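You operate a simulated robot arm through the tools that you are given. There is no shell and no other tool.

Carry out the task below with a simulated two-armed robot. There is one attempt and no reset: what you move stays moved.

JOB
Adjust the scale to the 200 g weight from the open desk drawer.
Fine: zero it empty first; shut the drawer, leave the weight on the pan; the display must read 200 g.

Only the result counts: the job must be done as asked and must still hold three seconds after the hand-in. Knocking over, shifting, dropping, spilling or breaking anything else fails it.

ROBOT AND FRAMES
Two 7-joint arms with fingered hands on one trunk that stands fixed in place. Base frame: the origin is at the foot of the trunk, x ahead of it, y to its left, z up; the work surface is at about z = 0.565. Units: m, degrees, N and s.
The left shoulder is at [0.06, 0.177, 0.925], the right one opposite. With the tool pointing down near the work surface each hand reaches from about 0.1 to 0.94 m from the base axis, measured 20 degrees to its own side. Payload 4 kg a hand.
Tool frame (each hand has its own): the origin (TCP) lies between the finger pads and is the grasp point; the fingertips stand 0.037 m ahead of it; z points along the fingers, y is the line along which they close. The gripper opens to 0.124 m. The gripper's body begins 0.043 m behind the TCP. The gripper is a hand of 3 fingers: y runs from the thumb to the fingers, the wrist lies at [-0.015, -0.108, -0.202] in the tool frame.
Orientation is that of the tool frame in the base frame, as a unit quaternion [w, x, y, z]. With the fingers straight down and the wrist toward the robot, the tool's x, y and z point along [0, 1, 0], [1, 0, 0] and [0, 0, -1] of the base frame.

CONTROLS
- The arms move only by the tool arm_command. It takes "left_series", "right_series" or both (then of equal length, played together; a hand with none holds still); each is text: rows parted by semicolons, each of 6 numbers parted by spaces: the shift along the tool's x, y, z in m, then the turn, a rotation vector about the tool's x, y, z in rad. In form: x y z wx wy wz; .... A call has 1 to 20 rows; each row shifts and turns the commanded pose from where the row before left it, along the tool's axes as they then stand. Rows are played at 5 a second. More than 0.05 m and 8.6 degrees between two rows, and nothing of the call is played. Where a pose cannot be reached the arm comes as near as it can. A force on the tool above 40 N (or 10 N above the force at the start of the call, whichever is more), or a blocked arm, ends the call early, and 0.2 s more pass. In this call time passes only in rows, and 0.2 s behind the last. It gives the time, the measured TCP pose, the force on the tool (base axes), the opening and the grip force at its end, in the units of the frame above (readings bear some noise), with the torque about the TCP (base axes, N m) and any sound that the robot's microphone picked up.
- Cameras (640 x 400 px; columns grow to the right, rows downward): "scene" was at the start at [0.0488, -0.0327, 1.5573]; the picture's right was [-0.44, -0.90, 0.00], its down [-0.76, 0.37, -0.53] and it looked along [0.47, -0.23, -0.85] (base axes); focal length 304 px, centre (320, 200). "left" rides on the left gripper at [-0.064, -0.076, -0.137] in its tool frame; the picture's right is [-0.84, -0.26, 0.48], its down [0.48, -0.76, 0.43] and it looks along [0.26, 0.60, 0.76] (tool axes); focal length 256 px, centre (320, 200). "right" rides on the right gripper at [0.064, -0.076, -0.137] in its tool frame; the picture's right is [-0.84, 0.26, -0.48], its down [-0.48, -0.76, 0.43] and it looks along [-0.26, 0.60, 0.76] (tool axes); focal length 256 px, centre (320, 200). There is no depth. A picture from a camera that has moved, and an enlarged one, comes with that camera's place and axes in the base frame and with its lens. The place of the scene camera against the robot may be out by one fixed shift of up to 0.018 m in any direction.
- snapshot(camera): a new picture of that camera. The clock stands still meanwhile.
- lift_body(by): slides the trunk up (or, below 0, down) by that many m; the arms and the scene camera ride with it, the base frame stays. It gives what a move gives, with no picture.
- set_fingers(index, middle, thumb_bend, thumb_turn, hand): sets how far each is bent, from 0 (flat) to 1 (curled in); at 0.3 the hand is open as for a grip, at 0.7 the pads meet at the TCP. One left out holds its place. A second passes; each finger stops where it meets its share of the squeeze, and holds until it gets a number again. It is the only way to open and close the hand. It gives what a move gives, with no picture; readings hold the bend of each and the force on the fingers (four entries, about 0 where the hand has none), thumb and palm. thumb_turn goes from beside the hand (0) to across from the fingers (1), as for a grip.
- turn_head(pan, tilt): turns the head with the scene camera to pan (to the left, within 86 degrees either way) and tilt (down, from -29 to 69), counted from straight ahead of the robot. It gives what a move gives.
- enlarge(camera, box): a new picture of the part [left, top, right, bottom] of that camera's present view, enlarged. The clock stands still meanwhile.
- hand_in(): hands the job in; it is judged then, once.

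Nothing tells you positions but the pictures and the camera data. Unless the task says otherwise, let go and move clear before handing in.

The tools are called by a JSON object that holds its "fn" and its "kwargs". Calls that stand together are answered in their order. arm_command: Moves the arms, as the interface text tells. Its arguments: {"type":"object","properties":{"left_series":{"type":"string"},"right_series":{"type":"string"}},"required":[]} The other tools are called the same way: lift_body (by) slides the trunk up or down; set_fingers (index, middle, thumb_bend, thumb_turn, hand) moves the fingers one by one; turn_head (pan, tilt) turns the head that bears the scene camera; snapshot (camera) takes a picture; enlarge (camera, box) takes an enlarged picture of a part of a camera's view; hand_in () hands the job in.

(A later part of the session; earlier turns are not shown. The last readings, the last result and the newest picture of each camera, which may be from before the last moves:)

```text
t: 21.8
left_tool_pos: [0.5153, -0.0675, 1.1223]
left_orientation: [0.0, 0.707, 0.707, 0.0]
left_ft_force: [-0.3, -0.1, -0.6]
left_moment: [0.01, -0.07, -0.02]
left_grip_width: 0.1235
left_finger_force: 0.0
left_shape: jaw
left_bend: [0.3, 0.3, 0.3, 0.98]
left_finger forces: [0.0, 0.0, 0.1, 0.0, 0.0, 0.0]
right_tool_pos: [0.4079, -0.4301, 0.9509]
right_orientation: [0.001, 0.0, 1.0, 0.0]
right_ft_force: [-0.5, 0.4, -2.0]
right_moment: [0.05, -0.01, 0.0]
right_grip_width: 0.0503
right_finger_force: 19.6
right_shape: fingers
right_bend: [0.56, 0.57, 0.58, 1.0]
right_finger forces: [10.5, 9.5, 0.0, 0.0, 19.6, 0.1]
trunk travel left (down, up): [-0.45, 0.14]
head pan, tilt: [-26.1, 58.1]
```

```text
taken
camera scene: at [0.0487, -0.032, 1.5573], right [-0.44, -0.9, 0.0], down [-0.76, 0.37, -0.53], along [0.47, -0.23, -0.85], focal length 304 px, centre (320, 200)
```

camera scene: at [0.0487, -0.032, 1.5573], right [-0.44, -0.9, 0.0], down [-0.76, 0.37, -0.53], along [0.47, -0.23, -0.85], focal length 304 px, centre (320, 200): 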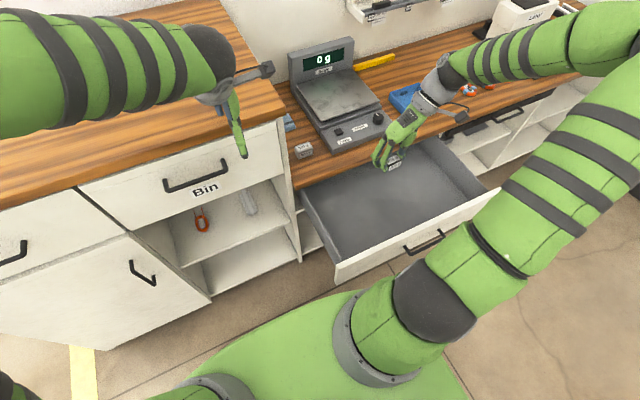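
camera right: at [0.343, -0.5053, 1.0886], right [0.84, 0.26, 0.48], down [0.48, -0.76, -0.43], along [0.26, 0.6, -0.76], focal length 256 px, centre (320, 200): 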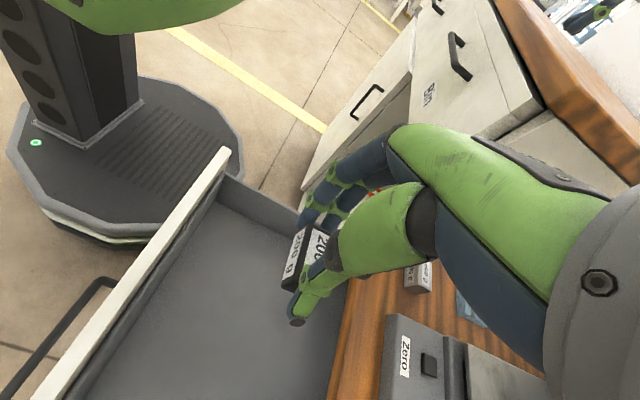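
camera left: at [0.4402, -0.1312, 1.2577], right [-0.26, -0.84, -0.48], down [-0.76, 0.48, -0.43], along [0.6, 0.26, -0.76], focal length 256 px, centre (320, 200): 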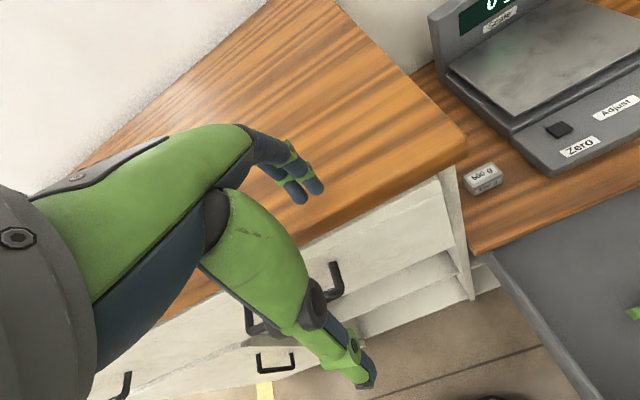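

The weight is lifted (the wrist feels about 2 N) and the display still reads 0 g. I'll carry it forward over the desk, then yaw the wrist back toward the robot so the pan is within reach.

{"fn": "arm_command", "kwargs": {"right_series": "-0.04 -0.004 -0.002 0 0 0; -0.04 -0.004 -0.002 0 0 0; -0.04 -0.004 -0.002 0 0 0; -0.04 -0.004 -0.002 0 0 0; -0.04 -0.004 -0.002 0 0 0; 0 0 0 0 0 0.1428; 0 0 0 0 0 0.1428; 0 0 0 0 0 0.1428; 0 0 0 0 0 0.1428; 0 0 0 0 0 0.1428; 0 0 0 0 0 0.1428; 0 0 0 0 0 0.1428; 0 0 0 0 0 0.1428; 0 0 0 0 0 0.1428; 0 0 0 0 0 0.1428; 0 0 0 0 0 0.1428"}}

{"fn": "snapshot", "kwargs": {"camera": "right"}}

{"fn": "snapshot", "kwargs": {"camera": "scene"}}

```text
t: 25.2
left_tool_pos: [0.5156, -0.0682, 1.1218]
left_orientation: [-0.001, 0.708, 0.707, 0.0]
left_ft_force: [-0.2, 0.2, -0.1]
left_moment: [0.02, 0.01, -0.01]
left_grip_width: 0.1235
left_finger_force: 0.0
left_shape: jaw
left_bend: [0.3, 0.3, 0.3, 0.98]
left_finger forces: [0.0, 0.1, 0.0, 0.0, 0.0, 0.1]
right_tool_pos: [0.6065, -0.4512, 0.959]
right_orientation: [0.0, 0.708, 0.706, 0.002]
right_ft_force: [0.5, 0.4, -2.3]
right_moment: [0.02, 0.03, 0.02]
right_grip_width: 0.0501
right_finger_force: 19.7
right_shape: fingers
right_bend: [0.56, 0.57, 0.58, 1.0]
right_finger forces: [10.3, 9.5, 0.0, 0.0, 19.4, 0.0]
trunk travel left (down, up): [-0.45, 0.14]
head pan, tilt: [-26.1, 58.1]
```

```text
taken
camera right: at [0.5307, -0.3868, 1.0961], right [0.25, -0.84, 0.48], down [-0.76, -0.48, -0.44], along [0.6, -0.26, -0.76], focal length 256 px, centre (320, 200)
```

right: 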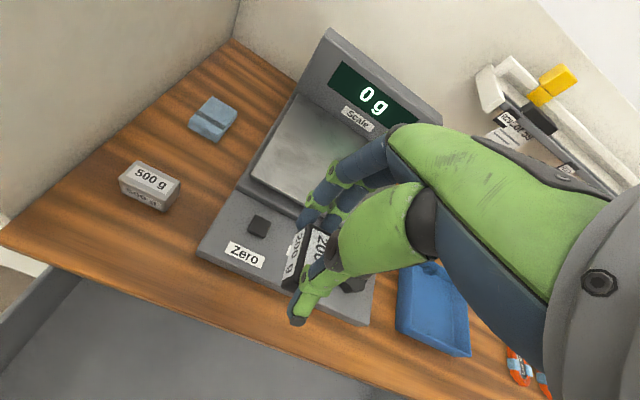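

```text
taken
camera scene: at [0.0491, -0.0322, 1.5573], right [-0.44, -0.9, 0.0], down [-0.76, 0.37, -0.53], along [0.47, -0.23, -0.85], focal length 304 px, centre (320, 200)
```

scene: 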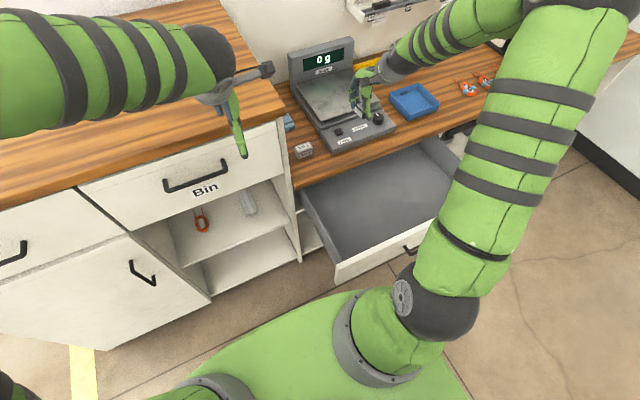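

The hand is upright with the weight at (0.607, -0.451, 0.959). The pan spans about x 0.733–0.948 and y -0.385 to -0.62, so I'll carry the weight over its middle-front at about (0.79, -0.48).

{"fn": "arm_command", "kwargs": {"right_series": "-0.0058 0.0367 0.01 0 0 0; -0.0058 0.0367 0.01 0 0 0; -0.0058 0.0367 0.01 0 0 0; -0.0058 0.0367 0.01 0 0 0; -0.0058 0.0367 0.01 0 0 0"}}

{"fn": "snapshot", "kwargs": {"camera": "right"}}

{"fn": "enlarge", "kwargs": {"camera": "scene", "box": [280, 30, 440, 150]}}

{"fn": "enlarge", "kwargs": {"camera": "left", "box": [440, 0, 640, 125]}}

```text
t: 26.4
left_tool_pos: [0.5164, -0.0688, 1.1213]
left_orientation: [-0.001, 0.707, 0.707, 0.0]
left_ft_force: [0.0, 0.1, -0.5]
left_moment: [0.02, -0.01, -0.01]
left_grip_width: 0.1234
left_finger_force: 0.0
left_shape: jaw
left_bend: [0.3, 0.3, 0.3, 0.98]
left_finger forces: [0.1, 0.0, 0.0, 0.1, 0.1, 0.0]
right_tool_pos: [0.7947, -0.4796, 0.9087]
right_orientation: [-0.001, 0.707, 0.707, 0.001]
right_ft_force: [1.0, -0.5, -2.5]
right_moment: [-0.01, 0.02, 0.0]
right_grip_width: 0.05
right_finger_force: 19.6
right_shape: fingers
right_bend: [0.56, 0.57, 0.59, 1.0]
right_finger forces: [10.4, 9.5, 0.0, 0.1, 19.3, 0.0]
trunk travel left (down, up): [-0.45, 0.14]
head pan, tilt: [-26.1, 58.1]
```

```text
taken
camera right: at [0.7183, -0.416, 1.0467], right [0.26, -0.84, 0.48], down [-0.76, -0.48, -0.44], along [0.6, -0.25, -0.76], focal length 256 px, centre (320, 200)
```

right: 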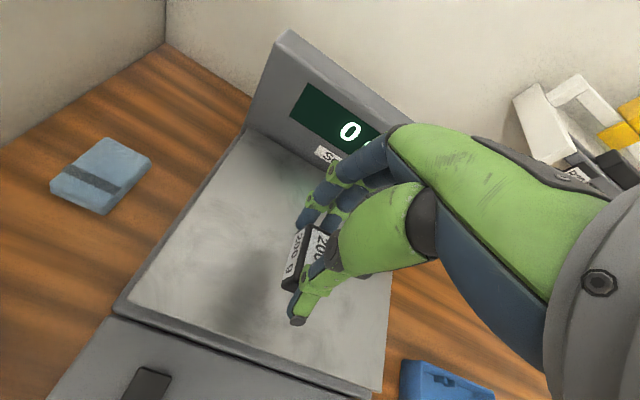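

```text
3.33 times, centred on (360, 90) of scene
camera zoom: at [0.0499, -0.0331, 1.5573], right [-0.44, -0.9, 0.0], down [-0.76, 0.37, -0.53], along [0.47, -0.23, -0.85], focal length 1012 px, centre (187, 567)
```

zoom: 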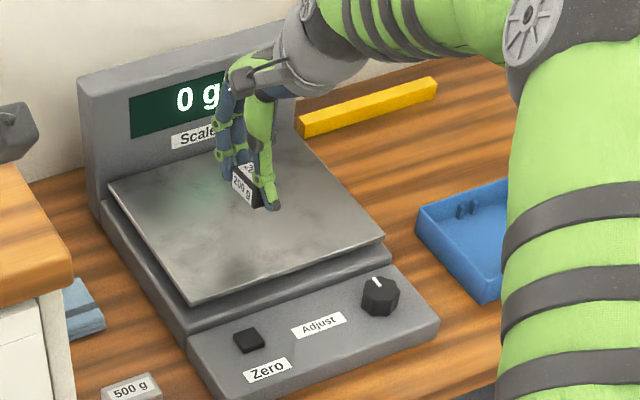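

```text
3.20 times, centred on (540, 62) of left
camera zoom: at [0.4411, -0.1313, 1.2573], right [-0.26, -0.84, -0.48], down [-0.76, 0.48, -0.43], along [0.6, 0.26, -0.76], focal length 819 px, centre (-384, 640)
```

zoom: 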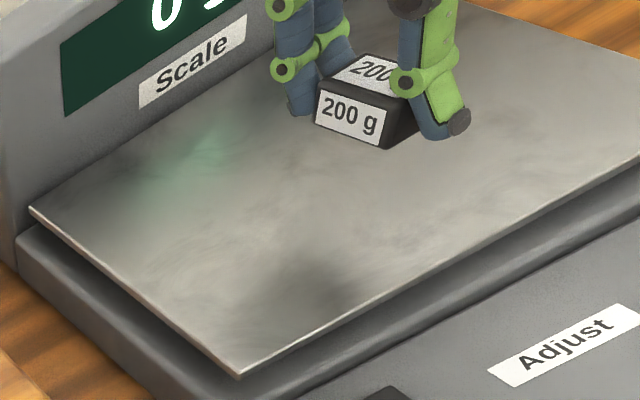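

The weight hangs level about 6 cm over the pan. I'll lower it gently, slowing near contact.

{"fn": "arm_command", "kwargs": {"right_series": "0 0 0.02 0 0 0; 0 0 0.015 0 0 0; 0 0 0.01 0 0 0; 0 0 0.005 0 0 0; 0 0 0.003 0 0 0"}}

{"fn": "enlarge", "kwargs": {"camera": "left", "box": [440, 0, 640, 125]}}

{"fn": "enlarge", "kwargs": {"camera": "scene", "box": [280, 30, 440, 150]}}

```text
t: 27.6
left_tool_pos: [0.5163, -0.0682, 1.1224]
left_orientation: [0.001, 0.707, 0.707, 0.0]
left_ft_force: [0.1, 0.1, 0.3]
left_moment: [0.01, -0.04, -0.02]
left_grip_width: 0.1235
left_finger_force: 0.0
left_shape: jaw
left_bend: [0.3, 0.3, 0.3, 0.98]
left_finger forces: [0.1, 0.0, 0.0, 0.0, 0.0, 0.1]
right_tool_pos: [0.7919, -0.4805, 0.8565]
right_orientation: [0.0, 0.707, 0.707, 0.001]
right_ft_force: [-1.5, 0.1, -1.7]
right_moment: [0.03, -0.04, -0.04]
right_grip_width: 0.0502
right_finger_force: 20.0
right_shape: fingers
right_bend: [0.56, 0.57, 0.59, 1.0]
right_finger forces: [10.4, 9.3, 0.0, 0.0, 19.4, 0.1]
trunk travel left (down, up): [-0.45, 0.14]
head pan, tilt: [-26.1, 58.1]
```

```text
3.20 times, centred on (540, 62) of left
camera zoom: at [0.4403, -0.1311, 1.2577], right [-0.26, -0.84, -0.48], down [-0.76, 0.48, -0.43], along [0.6, 0.26, -0.76], focal length 819 px, centre (-384, 640)
```

zoom: 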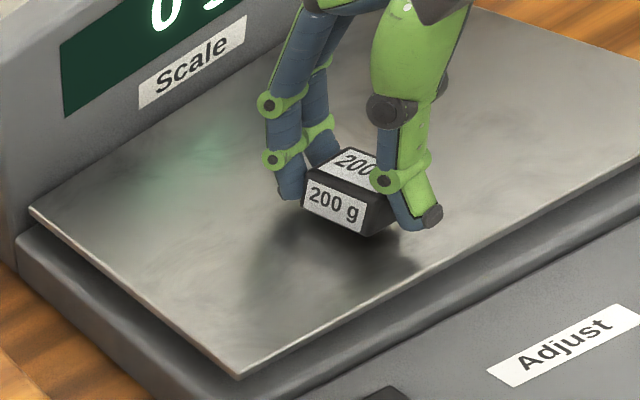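

```text
3.33 times, centred on (360, 90) of scene
camera zoom: at [0.049, -0.0328, 1.5573], right [-0.44, -0.9, 0.0], down [-0.76, 0.37, -0.53], along [0.47, -0.23, -0.85], focal length 1012 px, centre (187, 567)
```

zoom: 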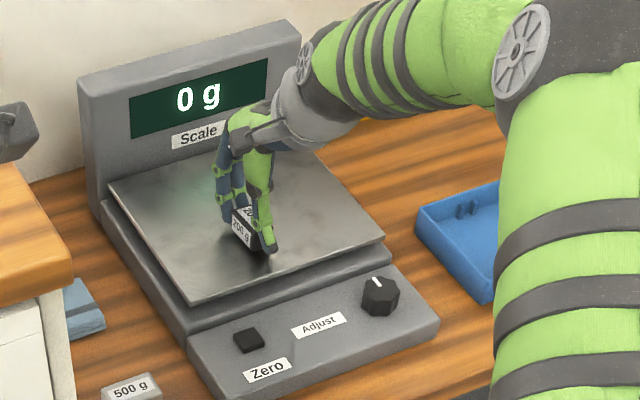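

Still a little above the pan, with the display at 0 g. I'll continue down in 3 mm steps.

{"fn": "arm_command", "kwargs": {"right_series": "0 0 0.003 0 0 0; 0 0 0.003 0 0 0; 0 0 0.002 0 0 0"}}

{"fn": "enlarge", "kwargs": {"camera": "left", "box": [440, 0, 640, 125]}}

{"fn": "enlarge", "kwargs": {"camera": "scene", "box": [280, 30, 440, 150]}}

```text
t: 28.4
left_tool_pos: [0.5163, -0.0687, 1.1225]
left_orientation: [0.001, 0.707, 0.707, 0.0]
left_ft_force: [-0.7, 0.9, -0.3]
left_moment: [0.01, 0.0, -0.01]
left_grip_width: 0.1237
left_finger_force: 0.1
left_shape: jaw
left_bend: [0.3, 0.3, 0.3, 0.98]
left_finger forces: [0.1, 0.1, 0.0, 0.1, 0.0, 0.1]
right_tool_pos: [0.7915, -0.48, 0.8506]
right_orientation: [0.0, 0.708, 0.707, 0.001]
right_ft_force: [-0.1, 0.6, 0.8]
right_moment: [-0.03, -0.08, -0.02]
right_grip_width: 0.0502
right_finger_force: 20.6
right_shape: fingers
right_bend: [0.56, 0.57, 0.59, 1.0]
right_finger forces: [10.3, 10.3, 0.0, 0.0, 19.7, 0.0]
trunk travel left (down, up): [-0.45, 0.14]
head pan, tilt: [-26.1, 58.1]
```

```text
3.20 times, centred on (540, 62) of left
camera zoom: at [0.4401, -0.1309, 1.2578], right [-0.26, -0.84, -0.48], down [-0.76, 0.48, -0.43], along [0.6, 0.26, -0.76], focal length 819 px, centre (-384, 640)
```

zoom: 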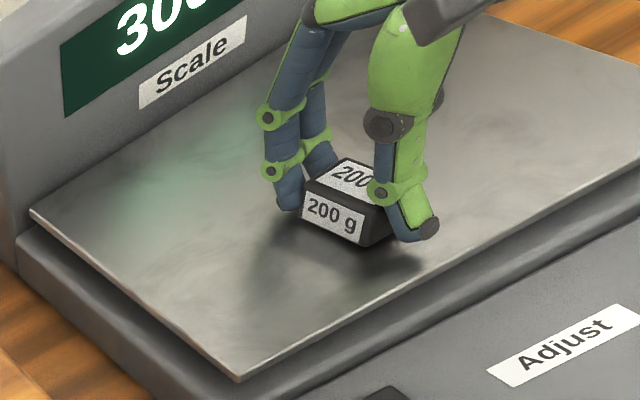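

```text
3.33 times, centred on (360, 90) of scene
camera zoom: at [0.0488, -0.0326, 1.5574], right [-0.44, -0.9, 0.0], down [-0.76, 0.37, -0.53], along [0.47, -0.23, -0.85], focal length 1012 px, centre (187, 567)
```

zoom: 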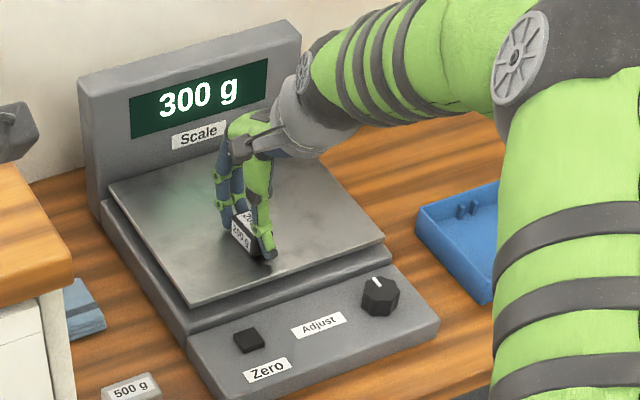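

The weight is resting on the pan (the display jumped to 300 g with the hand still pushing slightly). I'll open the fingers to release it.

{"fn": "set_fingers", "kwargs": {"hand": "right", "index": 0.4, "middle": 0.4, "thumb_bend": 0.4, "thumb_turn": 1.0}}

{"fn": "enlarge", "kwargs": {"camera": "left", "box": [440, 0, 640, 125]}}

{"fn": "enlarge", "kwargs": {"camera": "scene", "box": [280, 30, 440, 150]}}

```text
t: 29.4
left_tool_pos: [0.5151, -0.0671, 1.1218]
left_orientation: [0.0, 0.707, 0.707, 0.0]
left_ft_force: [0.3, -0.4, 0.4]
left_moment: [0.0, -0.01, 0.0]
left_grip_width: 0.1235
left_finger_force: 0.0
left_shape: jaw
left_bend: [0.3, 0.3, 0.3, 0.98]
left_finger forces: [0.0, 0.0, 0.0, 0.0, 0.1, 0.0]
right_tool_pos: [0.7905, -0.4798, 0.8496]
right_orientation: [0.0, 0.708, 0.706, 0.002]
right_ft_force: [-0.3, 0.3, 0.2]
right_moment: [0.0, 0.01, -0.02]
right_grip_width: 0.0929
right_finger_force: 0.0
right_shape: fingers
right_bend: [0.4, 0.4, 0.4, 0.99]
right_finger forces: [0.1, 0.0, 0.0, 0.0, 0.1, 0.0]
trunk travel left (down, up): [-0.45, 0.14]
head pan, tilt: [-26.1, 58.1]
```

```text
3.20 times, centred on (540, 62) of left
camera zoom: at [0.4402, -0.131, 1.2577], right [-0.26, -0.84, -0.48], down [-0.76, 0.48, -0.43], along [0.6, 0.26, -0.76], focal length 819 px, centre (-384, 640)
```

zoom: 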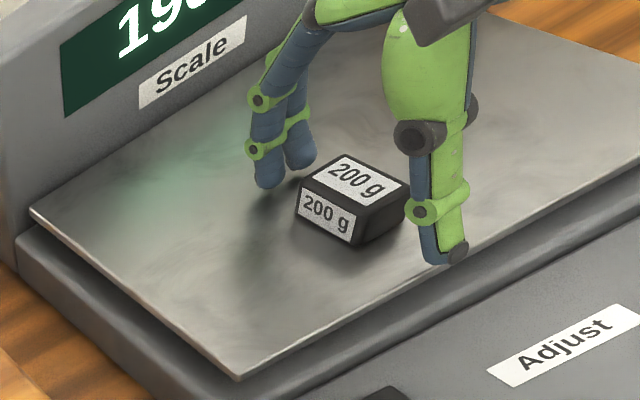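

```text
3.33 times, centred on (360, 90) of scene
camera zoom: at [0.0489, -0.0327, 1.5573], right [-0.44, -0.9, 0.0], down [-0.76, 0.37, -0.53], along [0.47, -0.23, -0.85], focal length 1012 px, centre (187, 567)
```

zoom: 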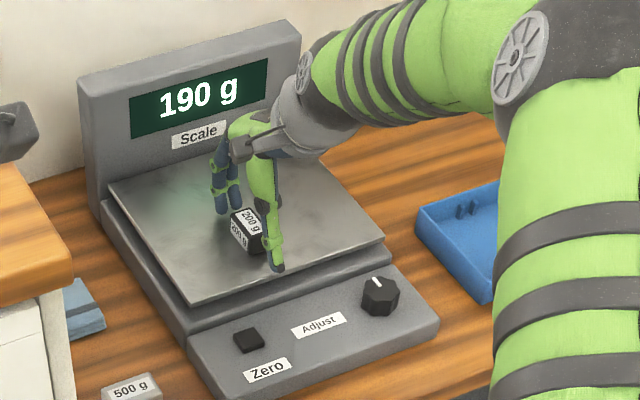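

The weight is released on the pan and the display now reads 190 g, so the knob has to bring it up to 200 g. I'll lift clear, then move over the Adjust knob at about (0.684, -0.580).

{"fn": "arm_command", "kwargs": {"right_series": "0 0 -0.01 0 0 0; 0 0 -0.03 0 0 0; 0 0 -0.04 0 0 0; 0 0 -0.04 0 0 0; -0.03 -0.035 0 0 0 0; -0.035 -0.035 0 0 0 0; -0.035 -0.036 0 0 0 0"}}

{"fn": "snapshot", "kwargs": {"camera": "right"}}

{"fn": "enlarge", "kwargs": {"camera": "scene", "box": [280, 30, 440, 150]}}

{"fn": "enlarge", "kwargs": {"camera": "left", "box": [440, 0, 640, 125]}}

```text
refused: row 7 steps farther than a row can; nothing moved
```

```text
taken
camera right: at [0.7153, -0.4164, 0.9865], right [0.25, -0.84, 0.48], down [-0.76, -0.48, -0.44], along [0.6, -0.26, -0.76], focal length 256 px, centre (320, 200)
```

right: 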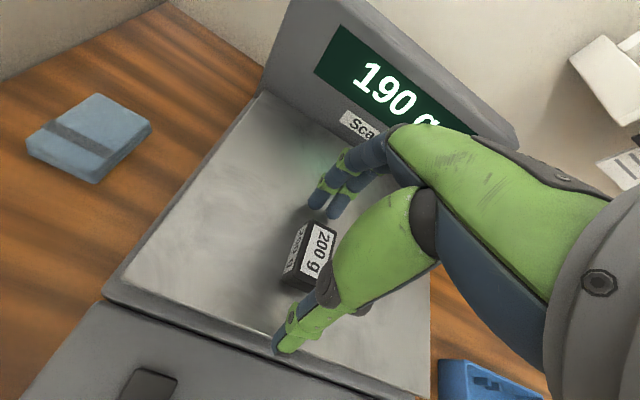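

```text
3.33 times, centred on (360, 90) of scene
camera zoom: at [0.0489, -0.0327, 1.5573], right [-0.44, -0.9, 0.0], down [-0.76, 0.37, -0.53], along [0.47, -0.23, -0.85], focal length 1012 px, centre (187, 567)
```

zoom: 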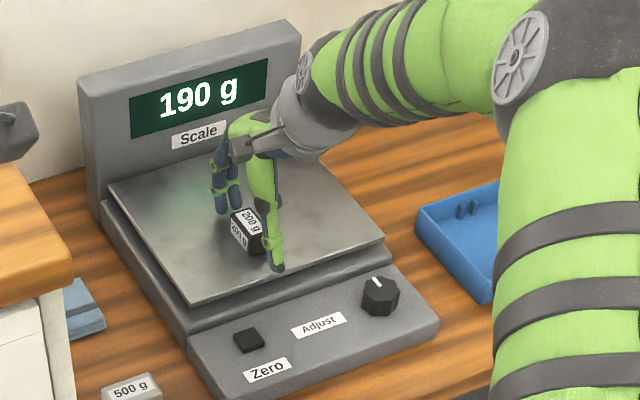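

```text
3.20 times, centred on (540, 62) of left
camera zoom: at [0.4402, -0.131, 1.2577], right [-0.26, -0.84, -0.48], down [-0.76, 0.48, -0.43], along [0.6, 0.26, -0.76], focal length 819 px, centre (-384, 640)
```

zoom: 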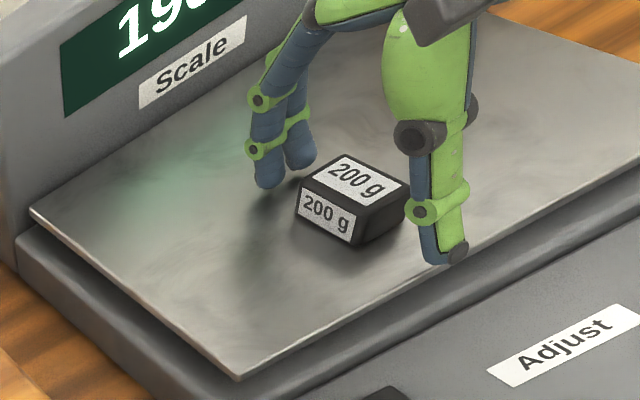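

Nothing moved because one row was slightly too long. The display still reads 190 g, so I'll repeat the lift and move toward the knob with shorter steps.

{"fn": "arm_command", "kwargs": {"right_series": "0 0 -0.01 0 0 0; 0 0 -0.03 0 0 0; 0 0 -0.04 0 0 0; 0 0 -0.04 0 0 0; -0.025 -0.027 0 0 0 0; -0.025 -0.027 0 0 0 0; -0.025 -0.027 0 0 0 0; -0.025 -0.025 0 0 0 0"}}

{"fn": "snapshot", "kwargs": {"camera": "right"}}

{"fn": "enlarge", "kwargs": {"camera": "scene", "box": [280, 30, 440, 150]}}

{"fn": "enlarge", "kwargs": {"camera": "left", "box": [440, 0, 640, 125]}}

```text
t: 31.2
left_tool_pos: [0.5161, -0.0686, 1.1226]
left_orientation: [0.0, 0.707, 0.707, -0.001]
left_ft_force: [0.7, -0.8, -0.2]
left_moment: [-0.04, 0.01, -0.01]
left_grip_width: 0.1235
left_finger_force: 0.0
left_shape: jaw
left_bend: [0.3, 0.3, 0.3, 0.98]
left_finger forces: [0.0, 0.0, 0.1, 0.1, 0.1, 0.0]
right_tool_pos: [0.6826, -0.581, 0.9684]
right_orientation: [0.0, 0.708, 0.707, 0.001]
right_ft_force: [0.3, -0.7, 0.5]
right_moment: [-0.01, 0.01, 0.0]
right_grip_width: 0.0932
right_finger_force: 0.0
right_shape: fingers
right_bend: [0.4, 0.4, 0.4, 0.99]
right_finger forces: [0.0, 0.0, 0.0, 0.1, 0.0, 0.0]
trunk travel left (down, up): [-0.45, 0.14]
head pan, tilt: [-26.1, 58.1]
```

```text
taken
camera right: at [0.6063, -0.5162, 1.106], right [0.26, -0.84, 0.48], down [-0.76, -0.48, -0.44], along [0.6, -0.25, -0.76], focal length 256 px, centre (320, 200)
```

right: 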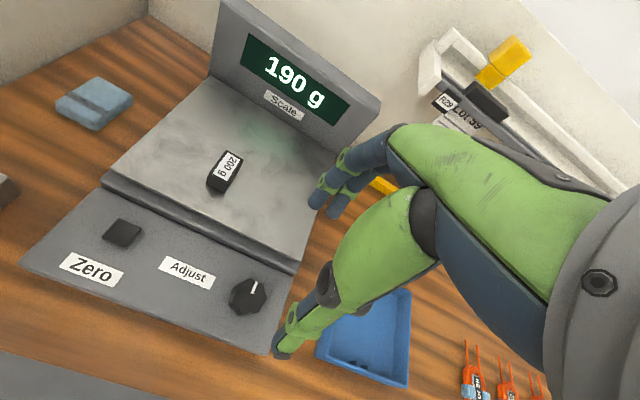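

```text
3.33 times, centred on (360, 90) of scene
camera zoom: at [0.0484, -0.0331, 1.5573], right [-0.44, -0.9, 0.0], down [-0.76, 0.37, -0.53], along [0.47, -0.23, -0.85], focal length 1012 px, centre (187, 567)
```

zoom: 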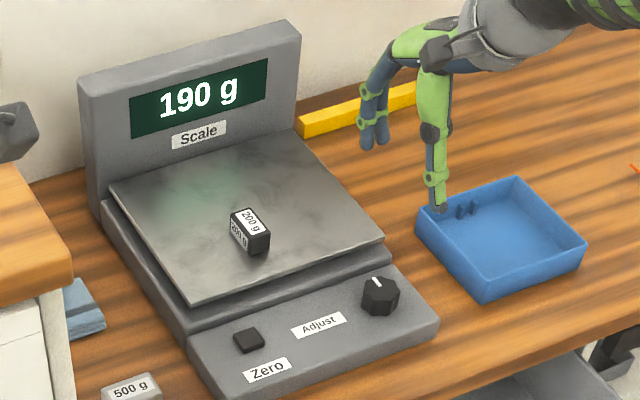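

```text
3.20 times, centred on (540, 62) of left
camera zoom: at [0.4397, -0.1311, 1.2579], right [-0.26, -0.84, -0.48], down [-0.76, 0.48, -0.43], along [0.6, 0.26, -0.76], focal length 819 px, centre (-384, 640)
```

zoom: 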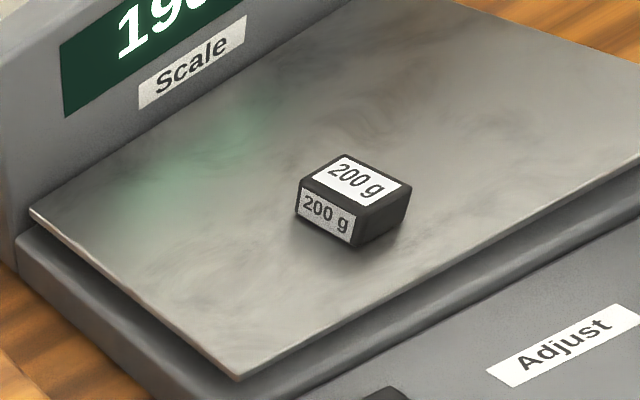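

The weight stands on the pan with the display at 190 g. I'll zoom in on the knob to fix its centre and size before gripping it.

{"fn": "enlarge", "kwargs": {"camera": "right", "box": [200, 240, 296, 300]}}

{"fn": "enlarge", "kwargs": {"camera": "right", "box": [200, 260, 296, 320]}}

{"fn": "enlarge", "kwargs": {"camera": "scene", "box": [350, 95, 398, 125]}}

```text
6.67 times, centred on (248, 270) of right
camera zoom: at [0.6063, -0.5162, 1.106], right [0.26, -0.84, 0.48], down [-0.76, -0.48, -0.44], along [0.6, -0.25, -0.76], focal length 1707 px, centre (800, -267)
```

zoom: 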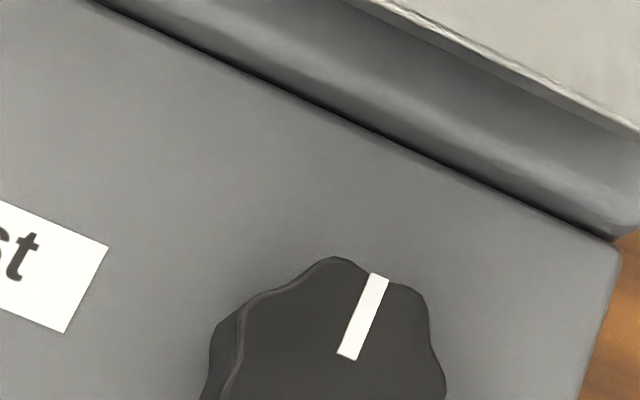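

```text
6.67 times, centred on (248, 290) of right
camera zoom: at [0.6063, -0.5162, 1.106], right [0.26, -0.84, 0.48], down [-0.76, -0.48, -0.44], along [0.6, -0.25, -0.76], focal length 1707 px, centre (800, -400)
```

zoom: 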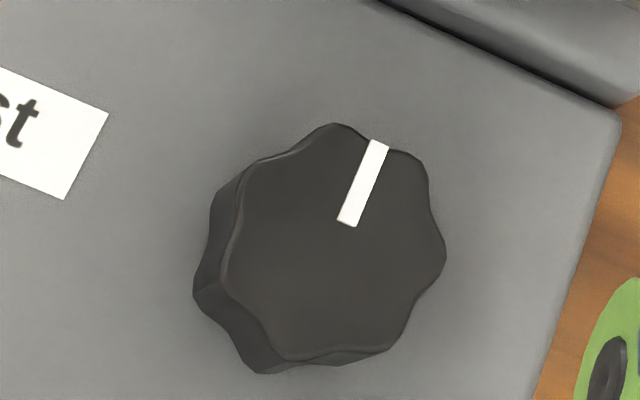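

```text
13.33 times, centred on (374, 110) of scene
camera zoom: at [0.0484, -0.0331, 1.5573], right [-0.44, -0.9, 0.0], down [-0.76, 0.37, -0.53], along [0.47, -0.23, -0.85], focal length 4046 px, centre (-400, 1400)
```

zoom: 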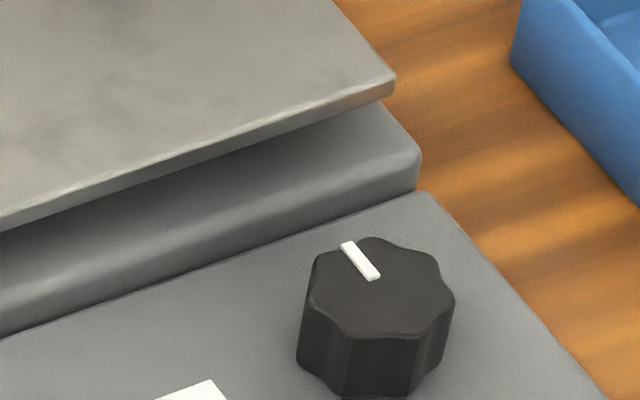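

The knob is about 40 mm across with its top at (0.679, -0.580, 0.788), and its pointer faces away from the robot. The raised step of the scale is about 5 cm behind it, so I'll narrow the finger opening and lower to just above the knob.

{"fn": "set_fingers", "kwargs": {"hand": "right", "index": 0.5, "middle": 0.5, "thumb_bend": 0.5, "thumb_turn": 1.0}}

{"fn": "arm_command", "kwargs": {"right_series": "0.0005 -0.002 0.035 0 0 0; 0.0005 -0.0016 0.035 0 0 0; 0 0 0.025 0 0 0"}}

{"fn": "snapshot", "kwargs": {"camera": "right"}}

{"fn": "enlarge", "kwargs": {"camera": "scene", "box": [320, 60, 432, 130]}}

{"fn": "enlarge", "kwargs": {"camera": "left", "box": [480, 50, 640, 150]}}

```text
t: 32.2
left_tool_pos: [0.5161, -0.0685, 1.1218]
left_orientation: [0.0, 0.707, 0.707, 0.0]
left_ft_force: [-0.2, -0.4, 0.2]
left_moment: [0.0, -0.01, 0.04]
left_grip_width: 0.1237
left_finger_force: 0.1
left_shape: jaw
left_bend: [0.3, 0.3, 0.3, 0.98]
left_finger forces: [0.0, 0.1, 0.1, 0.1, 0.1, 0.0]
right_tool_pos: [0.6824, -0.5805, 0.9685]
right_orientation: [-0.001, 0.707, 0.707, 0.001]
right_ft_force: [0.6, 0.3, 0.4]
right_moment: [-0.01, 0.01, 0.01]
right_grip_width: 0.0625
right_finger_force: 0.0
right_shape: fingers
right_bend: [0.5, 0.5, 0.5, 1.0]
right_finger forces: [0.0, 0.1, 0.0, 0.0, 0.0, 0.1]
trunk travel left (down, up): [-0.45, 0.14]
head pan, tilt: [-26.1, 58.1]
```

```text
t: 33.0
left_tool_pos: [0.5158, -0.0679, 1.1222]
left_orientation: [0.0, 0.707, 0.708, -0.001]
left_ft_force: [-0.2, -0.1, 0.5]
left_moment: [0.02, -0.04, 0.01]
left_grip_width: 0.1235
left_finger_force: 0.1
left_shape: jaw
left_bend: [0.3, 0.3, 0.3, 0.98]
left_finger forces: [0.0, 0.0, 0.1, 0.0, 0.1, 0.0]
right_tool_pos: [0.6823, -0.5788, 0.8718]
right_orientation: [0.001, 0.708, 0.707, 0.001]
right_ft_force: [0.0, 0.6, 0.3]
right_moment: [0.02, -0.02, 0.02]
right_grip_width: 0.0624
right_finger_force: 0.0
right_shape: fingers
right_bend: [0.5, 0.5, 0.5, 1.0]
right_finger forces: [0.0, 0.0, 0.0, 0.0, 0.1, 0.1]
trunk travel left (down, up): [-0.45, 0.14]
head pan, tilt: [-26.1, 58.1]
```

```text
taken
camera right: at [0.6052, -0.516, 1.0096], right [0.25, -0.84, 0.48], down [-0.76, -0.48, -0.44], along [0.6, -0.26, -0.76], focal length 256 px, centre (320, 200)
```

right: 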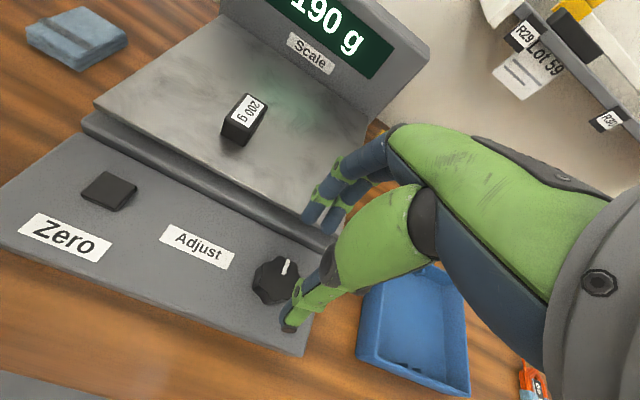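

```text
5.71 times, centred on (376, 95) of scene
camera zoom: at [0.0491, -0.033, 1.5574], right [-0.44, -0.9, 0.0], down [-0.76, 0.37, -0.53], along [0.47, -0.23, -0.85], focal length 1734 px, centre (0, 800)
```

zoom: 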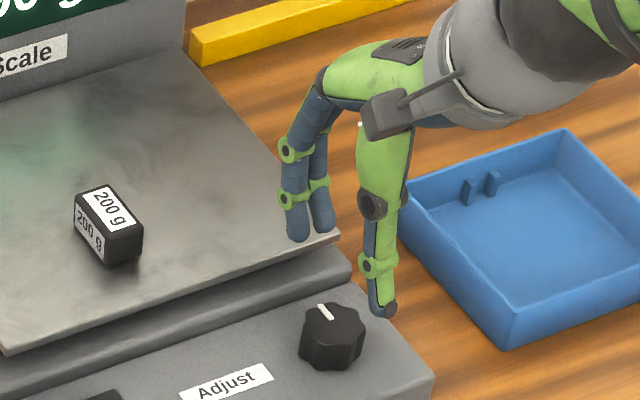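

```text
4.00 times, centred on (560, 100) of left
camera zoom: at [0.4403, -0.1312, 1.2577], right [-0.26, -0.84, -0.48], down [-0.76, 0.48, -0.43], along [0.6, 0.26, -0.76], focal length 1024 px, centre (-640, 600)
```

zoom: 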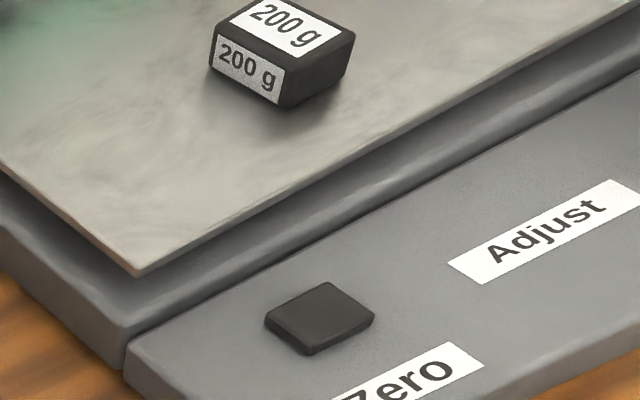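

The hand is centred over the knob, but the open fingers would come close to the pan's front edge. I'll bring the two fingers in closer, keep the thumb wider, and go down slowly.

{"fn": "set_fingers", "kwargs": {"hand": "right", "index": 0.55, "middle": 0.55, "thumb_bend": 0.46, "thumb_turn": 1.0}}

{"fn": "arm_command", "kwargs": {"right_series": "0 0 0.012 0 0 0; 0 0 0.012 0 0 0; 0 0 0.01 0 0 0"}}

{"fn": "enlarge", "kwargs": {"camera": "right", "box": [220, 150, 380, 350]}}

{"fn": "enlarge", "kwargs": {"camera": "scene", "box": [320, 60, 432, 130]}}

```text
t: 34.0
left_tool_pos: [0.5156, -0.0692, 1.1218]
left_orientation: [0.0, 0.707, 0.707, 0.0]
left_ft_force: [1.0, 0.1, 0.9]
left_moment: [0.0, 0.01, -0.01]
left_grip_width: 0.1238
left_finger_force: 0.0
left_shape: jaw
left_bend: [0.3, 0.3, 0.3, 0.98]
left_finger forces: [0.0, 0.1, 0.0, 0.0, 0.0, 0.1]
right_tool_pos: [0.6825, -0.5799, 0.8725]
right_orientation: [0.0, 0.708, 0.707, 0.001]
right_ft_force: [-0.1, -0.6, 0.4]
right_moment: [-0.05, 0.0, 0.0]
right_grip_width: 0.0608
right_finger_force: 0.1
right_shape: fingers
right_bend: [0.55, 0.55, 0.46, 1.0]
right_finger forces: [0.0, 0.0, 0.0, 0.0, 0.1, 0.1]
trunk travel left (down, up): [-0.45, 0.14]
head pan, tilt: [-26.1, 58.1]
```

```text
t: 34.8
left_tool_pos: [0.5154, -0.069, 1.1222]
left_orientation: [0.0, 0.707, 0.707, 0.0]
left_ft_force: [0.0, -0.3, 0.3]
left_moment: [0.02, -0.02, -0.01]
left_grip_width: 0.1238
left_finger_force: 0.1
left_shape: jaw
left_bend: [0.3, 0.3, 0.3, 0.98]
left_finger forces: [0.0, 0.0, 0.1, 0.0, 0.0, 0.1]
right_tool_pos: [0.6803, -0.5815, 0.8377]
right_orientation: [-0.001, 0.708, 0.706, 0.001]
right_ft_force: [0.4, 0.2, -0.1]
right_moment: [0.0, 0.0, -0.01]
right_grip_width: 0.0608
right_finger_force: 0.2
right_shape: fingers
right_bend: [0.55, 0.55, 0.46, 1.0]
right_finger forces: [0.0, 0.0, 0.1, 0.0, 0.0, 0.1]
trunk travel left (down, up): [-0.45, 0.14]
head pan, tilt: [-26.1, 58.1]
```

```text
2.00 times, centred on (300, 250) of right
camera zoom: at [0.6048, -0.5169, 0.9756], right [0.25, -0.84, 0.48], down [-0.76, -0.48, -0.44], along [0.6, -0.25, -0.76], focal length 512 px, centre (360, 100)
```

zoom: 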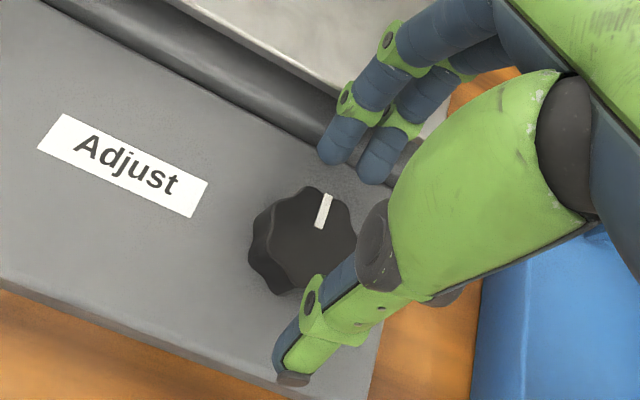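

```text
5.71 times, centred on (376, 95) of scene
camera zoom: at [0.0489, -0.0329, 1.5573], right [-0.44, -0.9, 0.0], down [-0.76, 0.37, -0.53], along [0.47, -0.23, -0.85], focal length 1734 px, centre (0, 800)
```

zoom: 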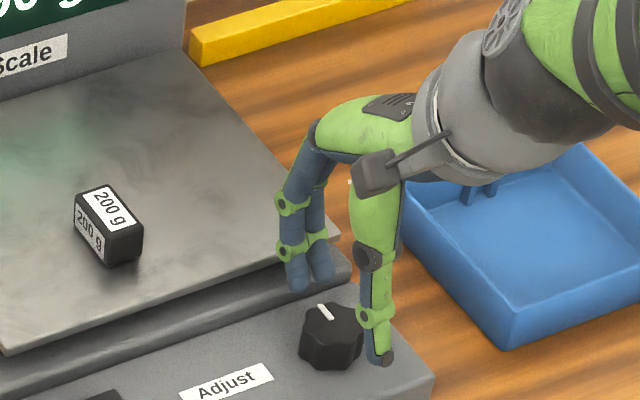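

The knob's centre (0.679, -0.580) lies midway between fingers and thumb. I'll nudge 2 mm and go down around it.

{"fn": "arm_command", "kwargs": {"right_series": "0.002 0 0.008 0 0 0; 0 0 0.008 0 0 0; 0 0 0.006 0 0 0"}}

{"fn": "enlarge", "kwargs": {"camera": "right", "box": [220, 150, 380, 350]}}

{"fn": "enlarge", "kwargs": {"camera": "scene", "box": [320, 60, 432, 130]}}

```text
t: 35.6
left_tool_pos: [0.5142, -0.0687, 1.123]
left_orientation: [0.0, 0.707, 0.707, -0.001]
left_ft_force: [0.0, 0.4, -0.3]
left_moment: [0.02, -0.01, -0.02]
left_grip_width: 0.1237
left_finger_force: 0.0
left_shape: jaw
left_bend: [0.3, 0.3, 0.3, 0.98]
left_finger forces: [0.1, 0.1, 0.0, 0.0, 0.1, 0.0]
right_tool_pos: [0.681, -0.579, 0.8162]
right_orientation: [0.0, 0.708, 0.706, 0.001]
right_ft_force: [-3.0, -0.1, 1.2]
right_moment: [0.0, -0.09, -0.01]
right_grip_width: 0.0608
right_finger_force: 2.1
right_shape: fingers
right_bend: [0.55, 0.56, 0.46, 1.0]
right_finger forces: [0.0, 3.3, 0.0, 0.0, 0.1, 0.0]
trunk travel left (down, up): [-0.45, 0.14]
head pan, tilt: [-26.1, 58.1]
```

```text
2.00 times, centred on (300, 250) of right
camera zoom: at [0.6045, -0.5147, 0.9543], right [0.25, -0.84, 0.48], down [-0.76, -0.48, -0.44], along [0.6, -0.26, -0.76], focal length 512 px, centre (360, 100)
```

zoom: 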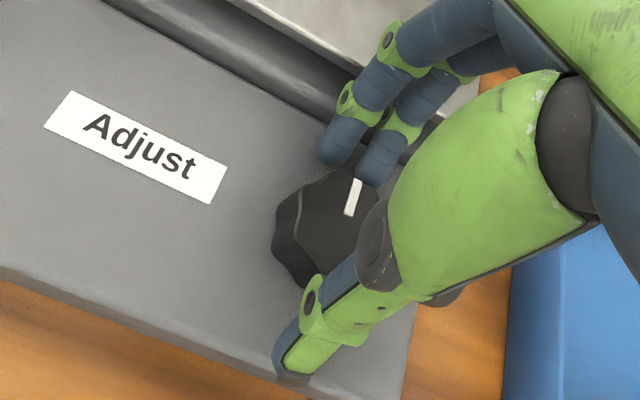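

```text
5.71 times, centred on (376, 95) of scene
camera zoom: at [0.0484, -0.0326, 1.5574], right [-0.44, -0.9, 0.0], down [-0.76, 0.37, -0.53], along [0.47, -0.23, -0.85], focal length 1734 px, centre (0, 800)
```

zoom: 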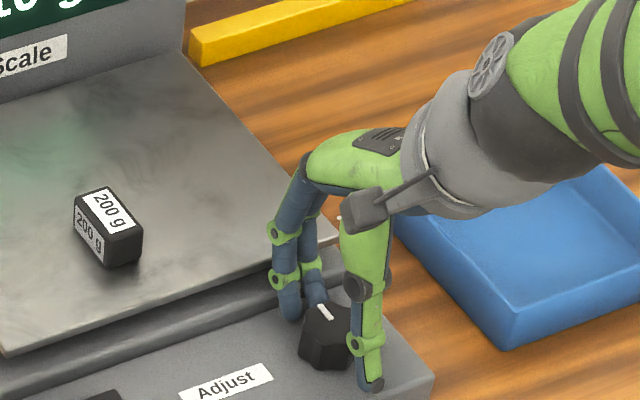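

The middle finger feels about 3 N from the scale's raised step behind it. Closing draws the fingers away from that step, so I'll grip the knob now.

{"fn": "set_fingers", "kwargs": {"hand": "right", "index": 0.7, "middle": 0.7, "thumb_bend": 0.7, "thumb_turn": 1.0}}

{"fn": "enlarge", "kwargs": {"camera": "right", "box": [220, 150, 380, 350]}}

{"fn": "enlarge", "kwargs": {"camera": "scene", "box": [280, 30, 440, 150]}}

```text
t: 36.6
left_tool_pos: [0.5159, -0.0675, 1.1223]
left_orientation: [0.0, 0.706, 0.708, 0.0]
left_ft_force: [-0.3, -0.1, -0.3]
left_moment: [-0.04, 0.02, 0.01]
left_grip_width: 0.1235
left_finger_force: 0.0
left_shape: jaw
left_bend: [0.3, 0.3, 0.3, 0.98]
left_finger forces: [0.0, 0.1, 0.0, 0.1, 0.0, 0.0]
right_tool_pos: [0.6801, -0.5789, 0.8164]
right_orientation: [0.0, 0.708, 0.706, 0.001]
right_ft_force: [-0.9, -0.4, 4.8]
right_moment: [-0.05, -0.16, -0.03]
right_grip_width: 0.0375
right_finger_force: 19.7
right_shape: fingers
right_bend: [0.64, 0.64, 0.59, 1.0]
right_finger forces: [9.3, 10.7, 0.1, 0.0, 19.4, 0.0]
trunk travel left (down, up): [-0.45, 0.14]
head pan, tilt: [-26.1, 58.1]
```

```text
2.00 times, centred on (300, 250) of right
camera zoom: at [0.6046, -0.5145, 0.9545], right [0.25, -0.84, 0.48], down [-0.76, -0.48, -0.44], along [0.6, -0.26, -0.76], focal length 512 px, centre (360, 100)
```

zoom: 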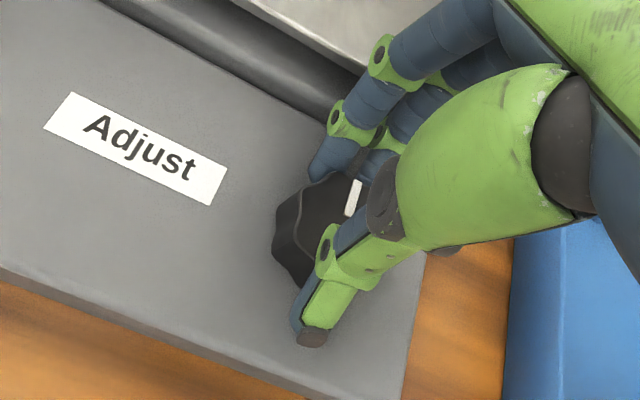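

```text
3.33 times, centred on (360, 90) of scene
camera zoom: at [0.0483, -0.0324, 1.5574], right [-0.44, -0.9, 0.0], down [-0.76, 0.37, -0.53], along [0.47, -0.23, -0.85], focal length 1012 px, centre (187, 567)
```

zoom: 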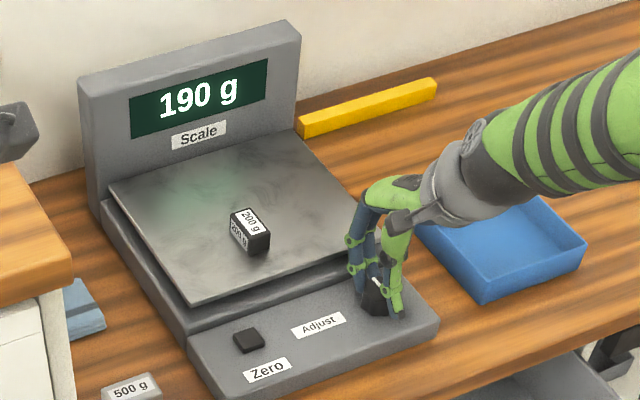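

The knob is gripped (37.5 mm, about 20 N) and the display reads 190 g. I'll turn it a few degrees clockwise and see how the reading responds.

{"fn": "arm_command", "kwargs": {"right_series": "0 0 0 0 0 0.04; 0 0 0 0 0 0.04"}}

{"fn": "enlarge", "kwargs": {"camera": "scene", "box": [280, 30, 440, 150]}}

```text
t: 37.2
left_tool_pos: [0.5157, -0.0685, 1.1221]
left_orientation: [0.0, 0.708, 0.707, 0.0]
left_ft_force: [-0.8, 0.8, -0.2]
left_moment: [-0.01, -0.02, 0.0]
left_grip_width: 0.1235
left_finger_force: 0.1
left_shape: jaw
left_bend: [0.3, 0.3, 0.3, 0.98]
left_finger forces: [0.1, 0.1, 0.0, 0.0, 0.0, 0.1]
right_tool_pos: [0.6798, -0.5784, 0.8164]
right_orientation: [0.001, 0.736, 0.677, 0.001]
right_ft_force: [-0.5, -0.2, 5.6]
right_moment: [-0.1, -0.16, 0.06]
right_grip_width: 0.0376
right_finger_force: 18.8
right_shape: fingers
right_bend: [0.64, 0.64, 0.59, 1.0]
right_finger forces: [8.5, 10.8, 0.0, 0.1, 19.2, 0.0]
trunk travel left (down, up): [-0.45, 0.14]
head pan, tilt: [-26.1, 58.1]
```

```text
3.33 times, centred on (360, 90) of scene
camera zoom: at [0.0483, -0.0324, 1.5574], right [-0.44, -0.9, 0.0], down [-0.76, 0.37, -0.53], along [0.47, -0.23, -0.85], focal length 1012 px, centre (187, 567)
```

zoom: 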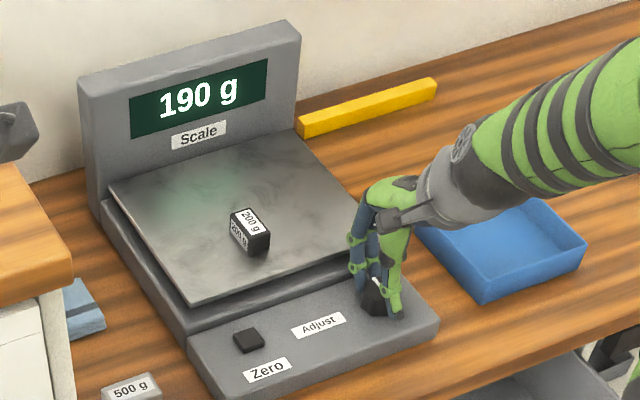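

The hand turned about 4.6° but the display still shows 190 g. I'll check the pointer, then keep turning the same way.

{"fn": "enlarge", "kwargs": {"camera": "right", "box": [220, 150, 380, 350]}}

{"fn": "arm_command", "kwargs": {"right_series": "0 0 0 0 0 0.06; 0 0 0 0 0 0.06; 0 0 0 0 0 0.06"}}

{"fn": "enlarge", "kwargs": {"camera": "scene", "box": [280, 30, 440, 150]}}

{"fn": "enlarge", "kwargs": {"camera": "right", "box": [220, 150, 380, 350]}}

```text
2.00 times, centred on (300, 250) of right
camera zoom: at [0.6098, -0.5082, 0.9545], right [0.19, -0.86, 0.48], down [-0.8, -0.42, -0.44], along [0.58, -0.3, -0.76], focal length 512 px, centre (360, 100)
```

zoom: 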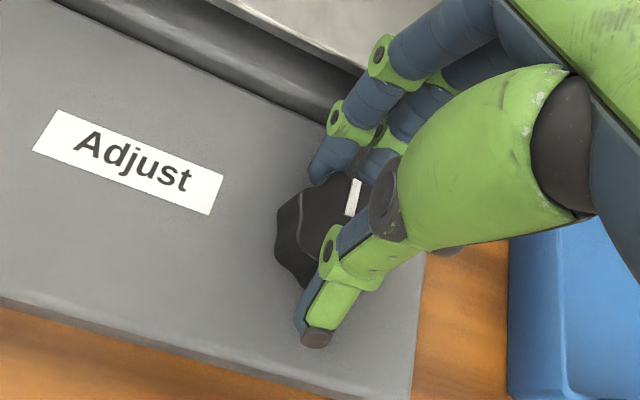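

```text
t: 38.0
left_tool_pos: [0.5159, -0.0684, 1.1228]
left_orientation: [0.0, 0.707, 0.707, 0.0]
left_ft_force: [0.6, 0.1, -0.3]
left_moment: [-0.01, 0.0, 0.04]
left_grip_width: 0.1237
left_finger_force: 0.1
left_shape: jaw
left_bend: [0.3, 0.3, 0.3, 0.98]
left_finger forces: [0.0, 0.0, 0.0, 0.1, 0.2, 0.1]
right_tool_pos: [0.6809, -0.5784, 0.8167]
right_orientation: [0.0, 0.794, 0.608, 0.001]
right_ft_force: [-1.7, -2.1, 4.9]
right_moment: [-0.12, -0.13, 0.01]
right_grip_width: 0.0375
right_finger_force: 18.6
right_shape: fingers
right_bend: [0.64, 0.64, 0.59, 1.0]
right_finger forces: [7.8, 10.7, 0.0, 0.1, 19.2, 0.1]
trunk travel left (down, up): [-0.45, 0.14]
head pan, tilt: [-26.1, 58.1]
```

```text
3.33 times, centred on (360, 90) of scene
camera zoom: at [0.0482, -0.0325, 1.5573], right [-0.44, -0.9, 0.0], down [-0.76, 0.37, -0.53], along [0.47, -0.23, -0.85], focal length 1012 px, centre (187, 567)
```

zoom: 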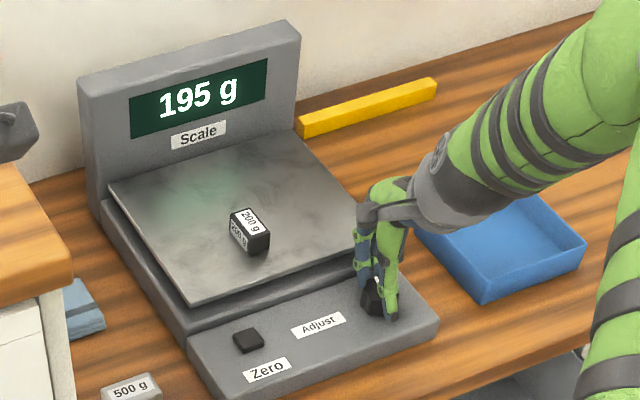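

```text
2.00 times, centred on (300, 250) of right
camera zoom: at [0.6236, -0.4969, 0.9547], right [0.03, -0.88, 0.48], down [-0.86, -0.27, -0.44], along [0.51, -0.4, -0.76], focal length 512 px, centre (360, 100)
```

zoom: 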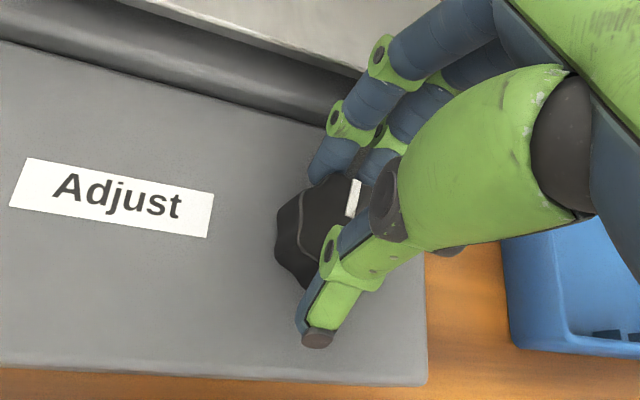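

Clockwise raises the reading: it now shows 195 g, and the display moves in 5 g steps. I'll keep turning in small steps to find where 200 g begins.

{"fn": "arm_command", "kwargs": {"right_series": "0 0 0 0 0 0.05; 0 0 0 0 0 0.05"}}

{"fn": "enlarge", "kwargs": {"camera": "scene", "box": [280, 30, 440, 150]}}

```text
t: 38.6
left_tool_pos: [0.5153, -0.0688, 1.123]
left_orientation: [0.0, 0.707, 0.708, 0.0]
left_ft_force: [1.1, -0.2, 0.1]
left_moment: [0.0, -0.02, -0.01]
left_grip_width: 0.1235
left_finger_force: 0.1
left_shape: jaw
left_bend: [0.3, 0.3, 0.3, 0.98]
left_finger forces: [0.1, 0.1, 0.0, 0.0, 0.0, 0.1]
right_tool_pos: [0.6807, -0.5779, 0.8164]
right_orientation: [0.0, 0.823, 0.568, 0.001]
right_ft_force: [-3.3, -2.8, 5.1]
right_moment: [-0.17, -0.06, 0.0]
right_grip_width: 0.0371
right_finger_force: 19.3
right_shape: fingers
right_bend: [0.64, 0.63, 0.59, 1.0]
right_finger forces: [7.5, 11.3, 0.1, 0.1, 19.0, 0.0]
trunk travel left (down, up): [-0.45, 0.14]
head pan, tilt: [-26.1, 58.1]
```

```text
3.33 times, centred on (360, 90) of scene
camera zoom: at [0.0483, -0.0326, 1.5573], right [-0.44, -0.9, 0.0], down [-0.76, 0.37, -0.53], along [0.47, -0.23, -0.85], focal length 1012 px, centre (187, 567)
```

zoom: 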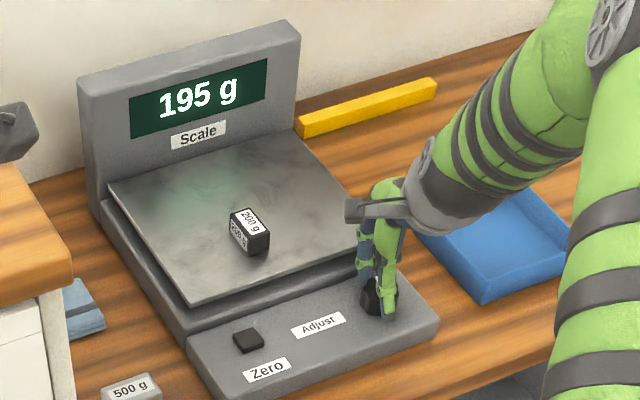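

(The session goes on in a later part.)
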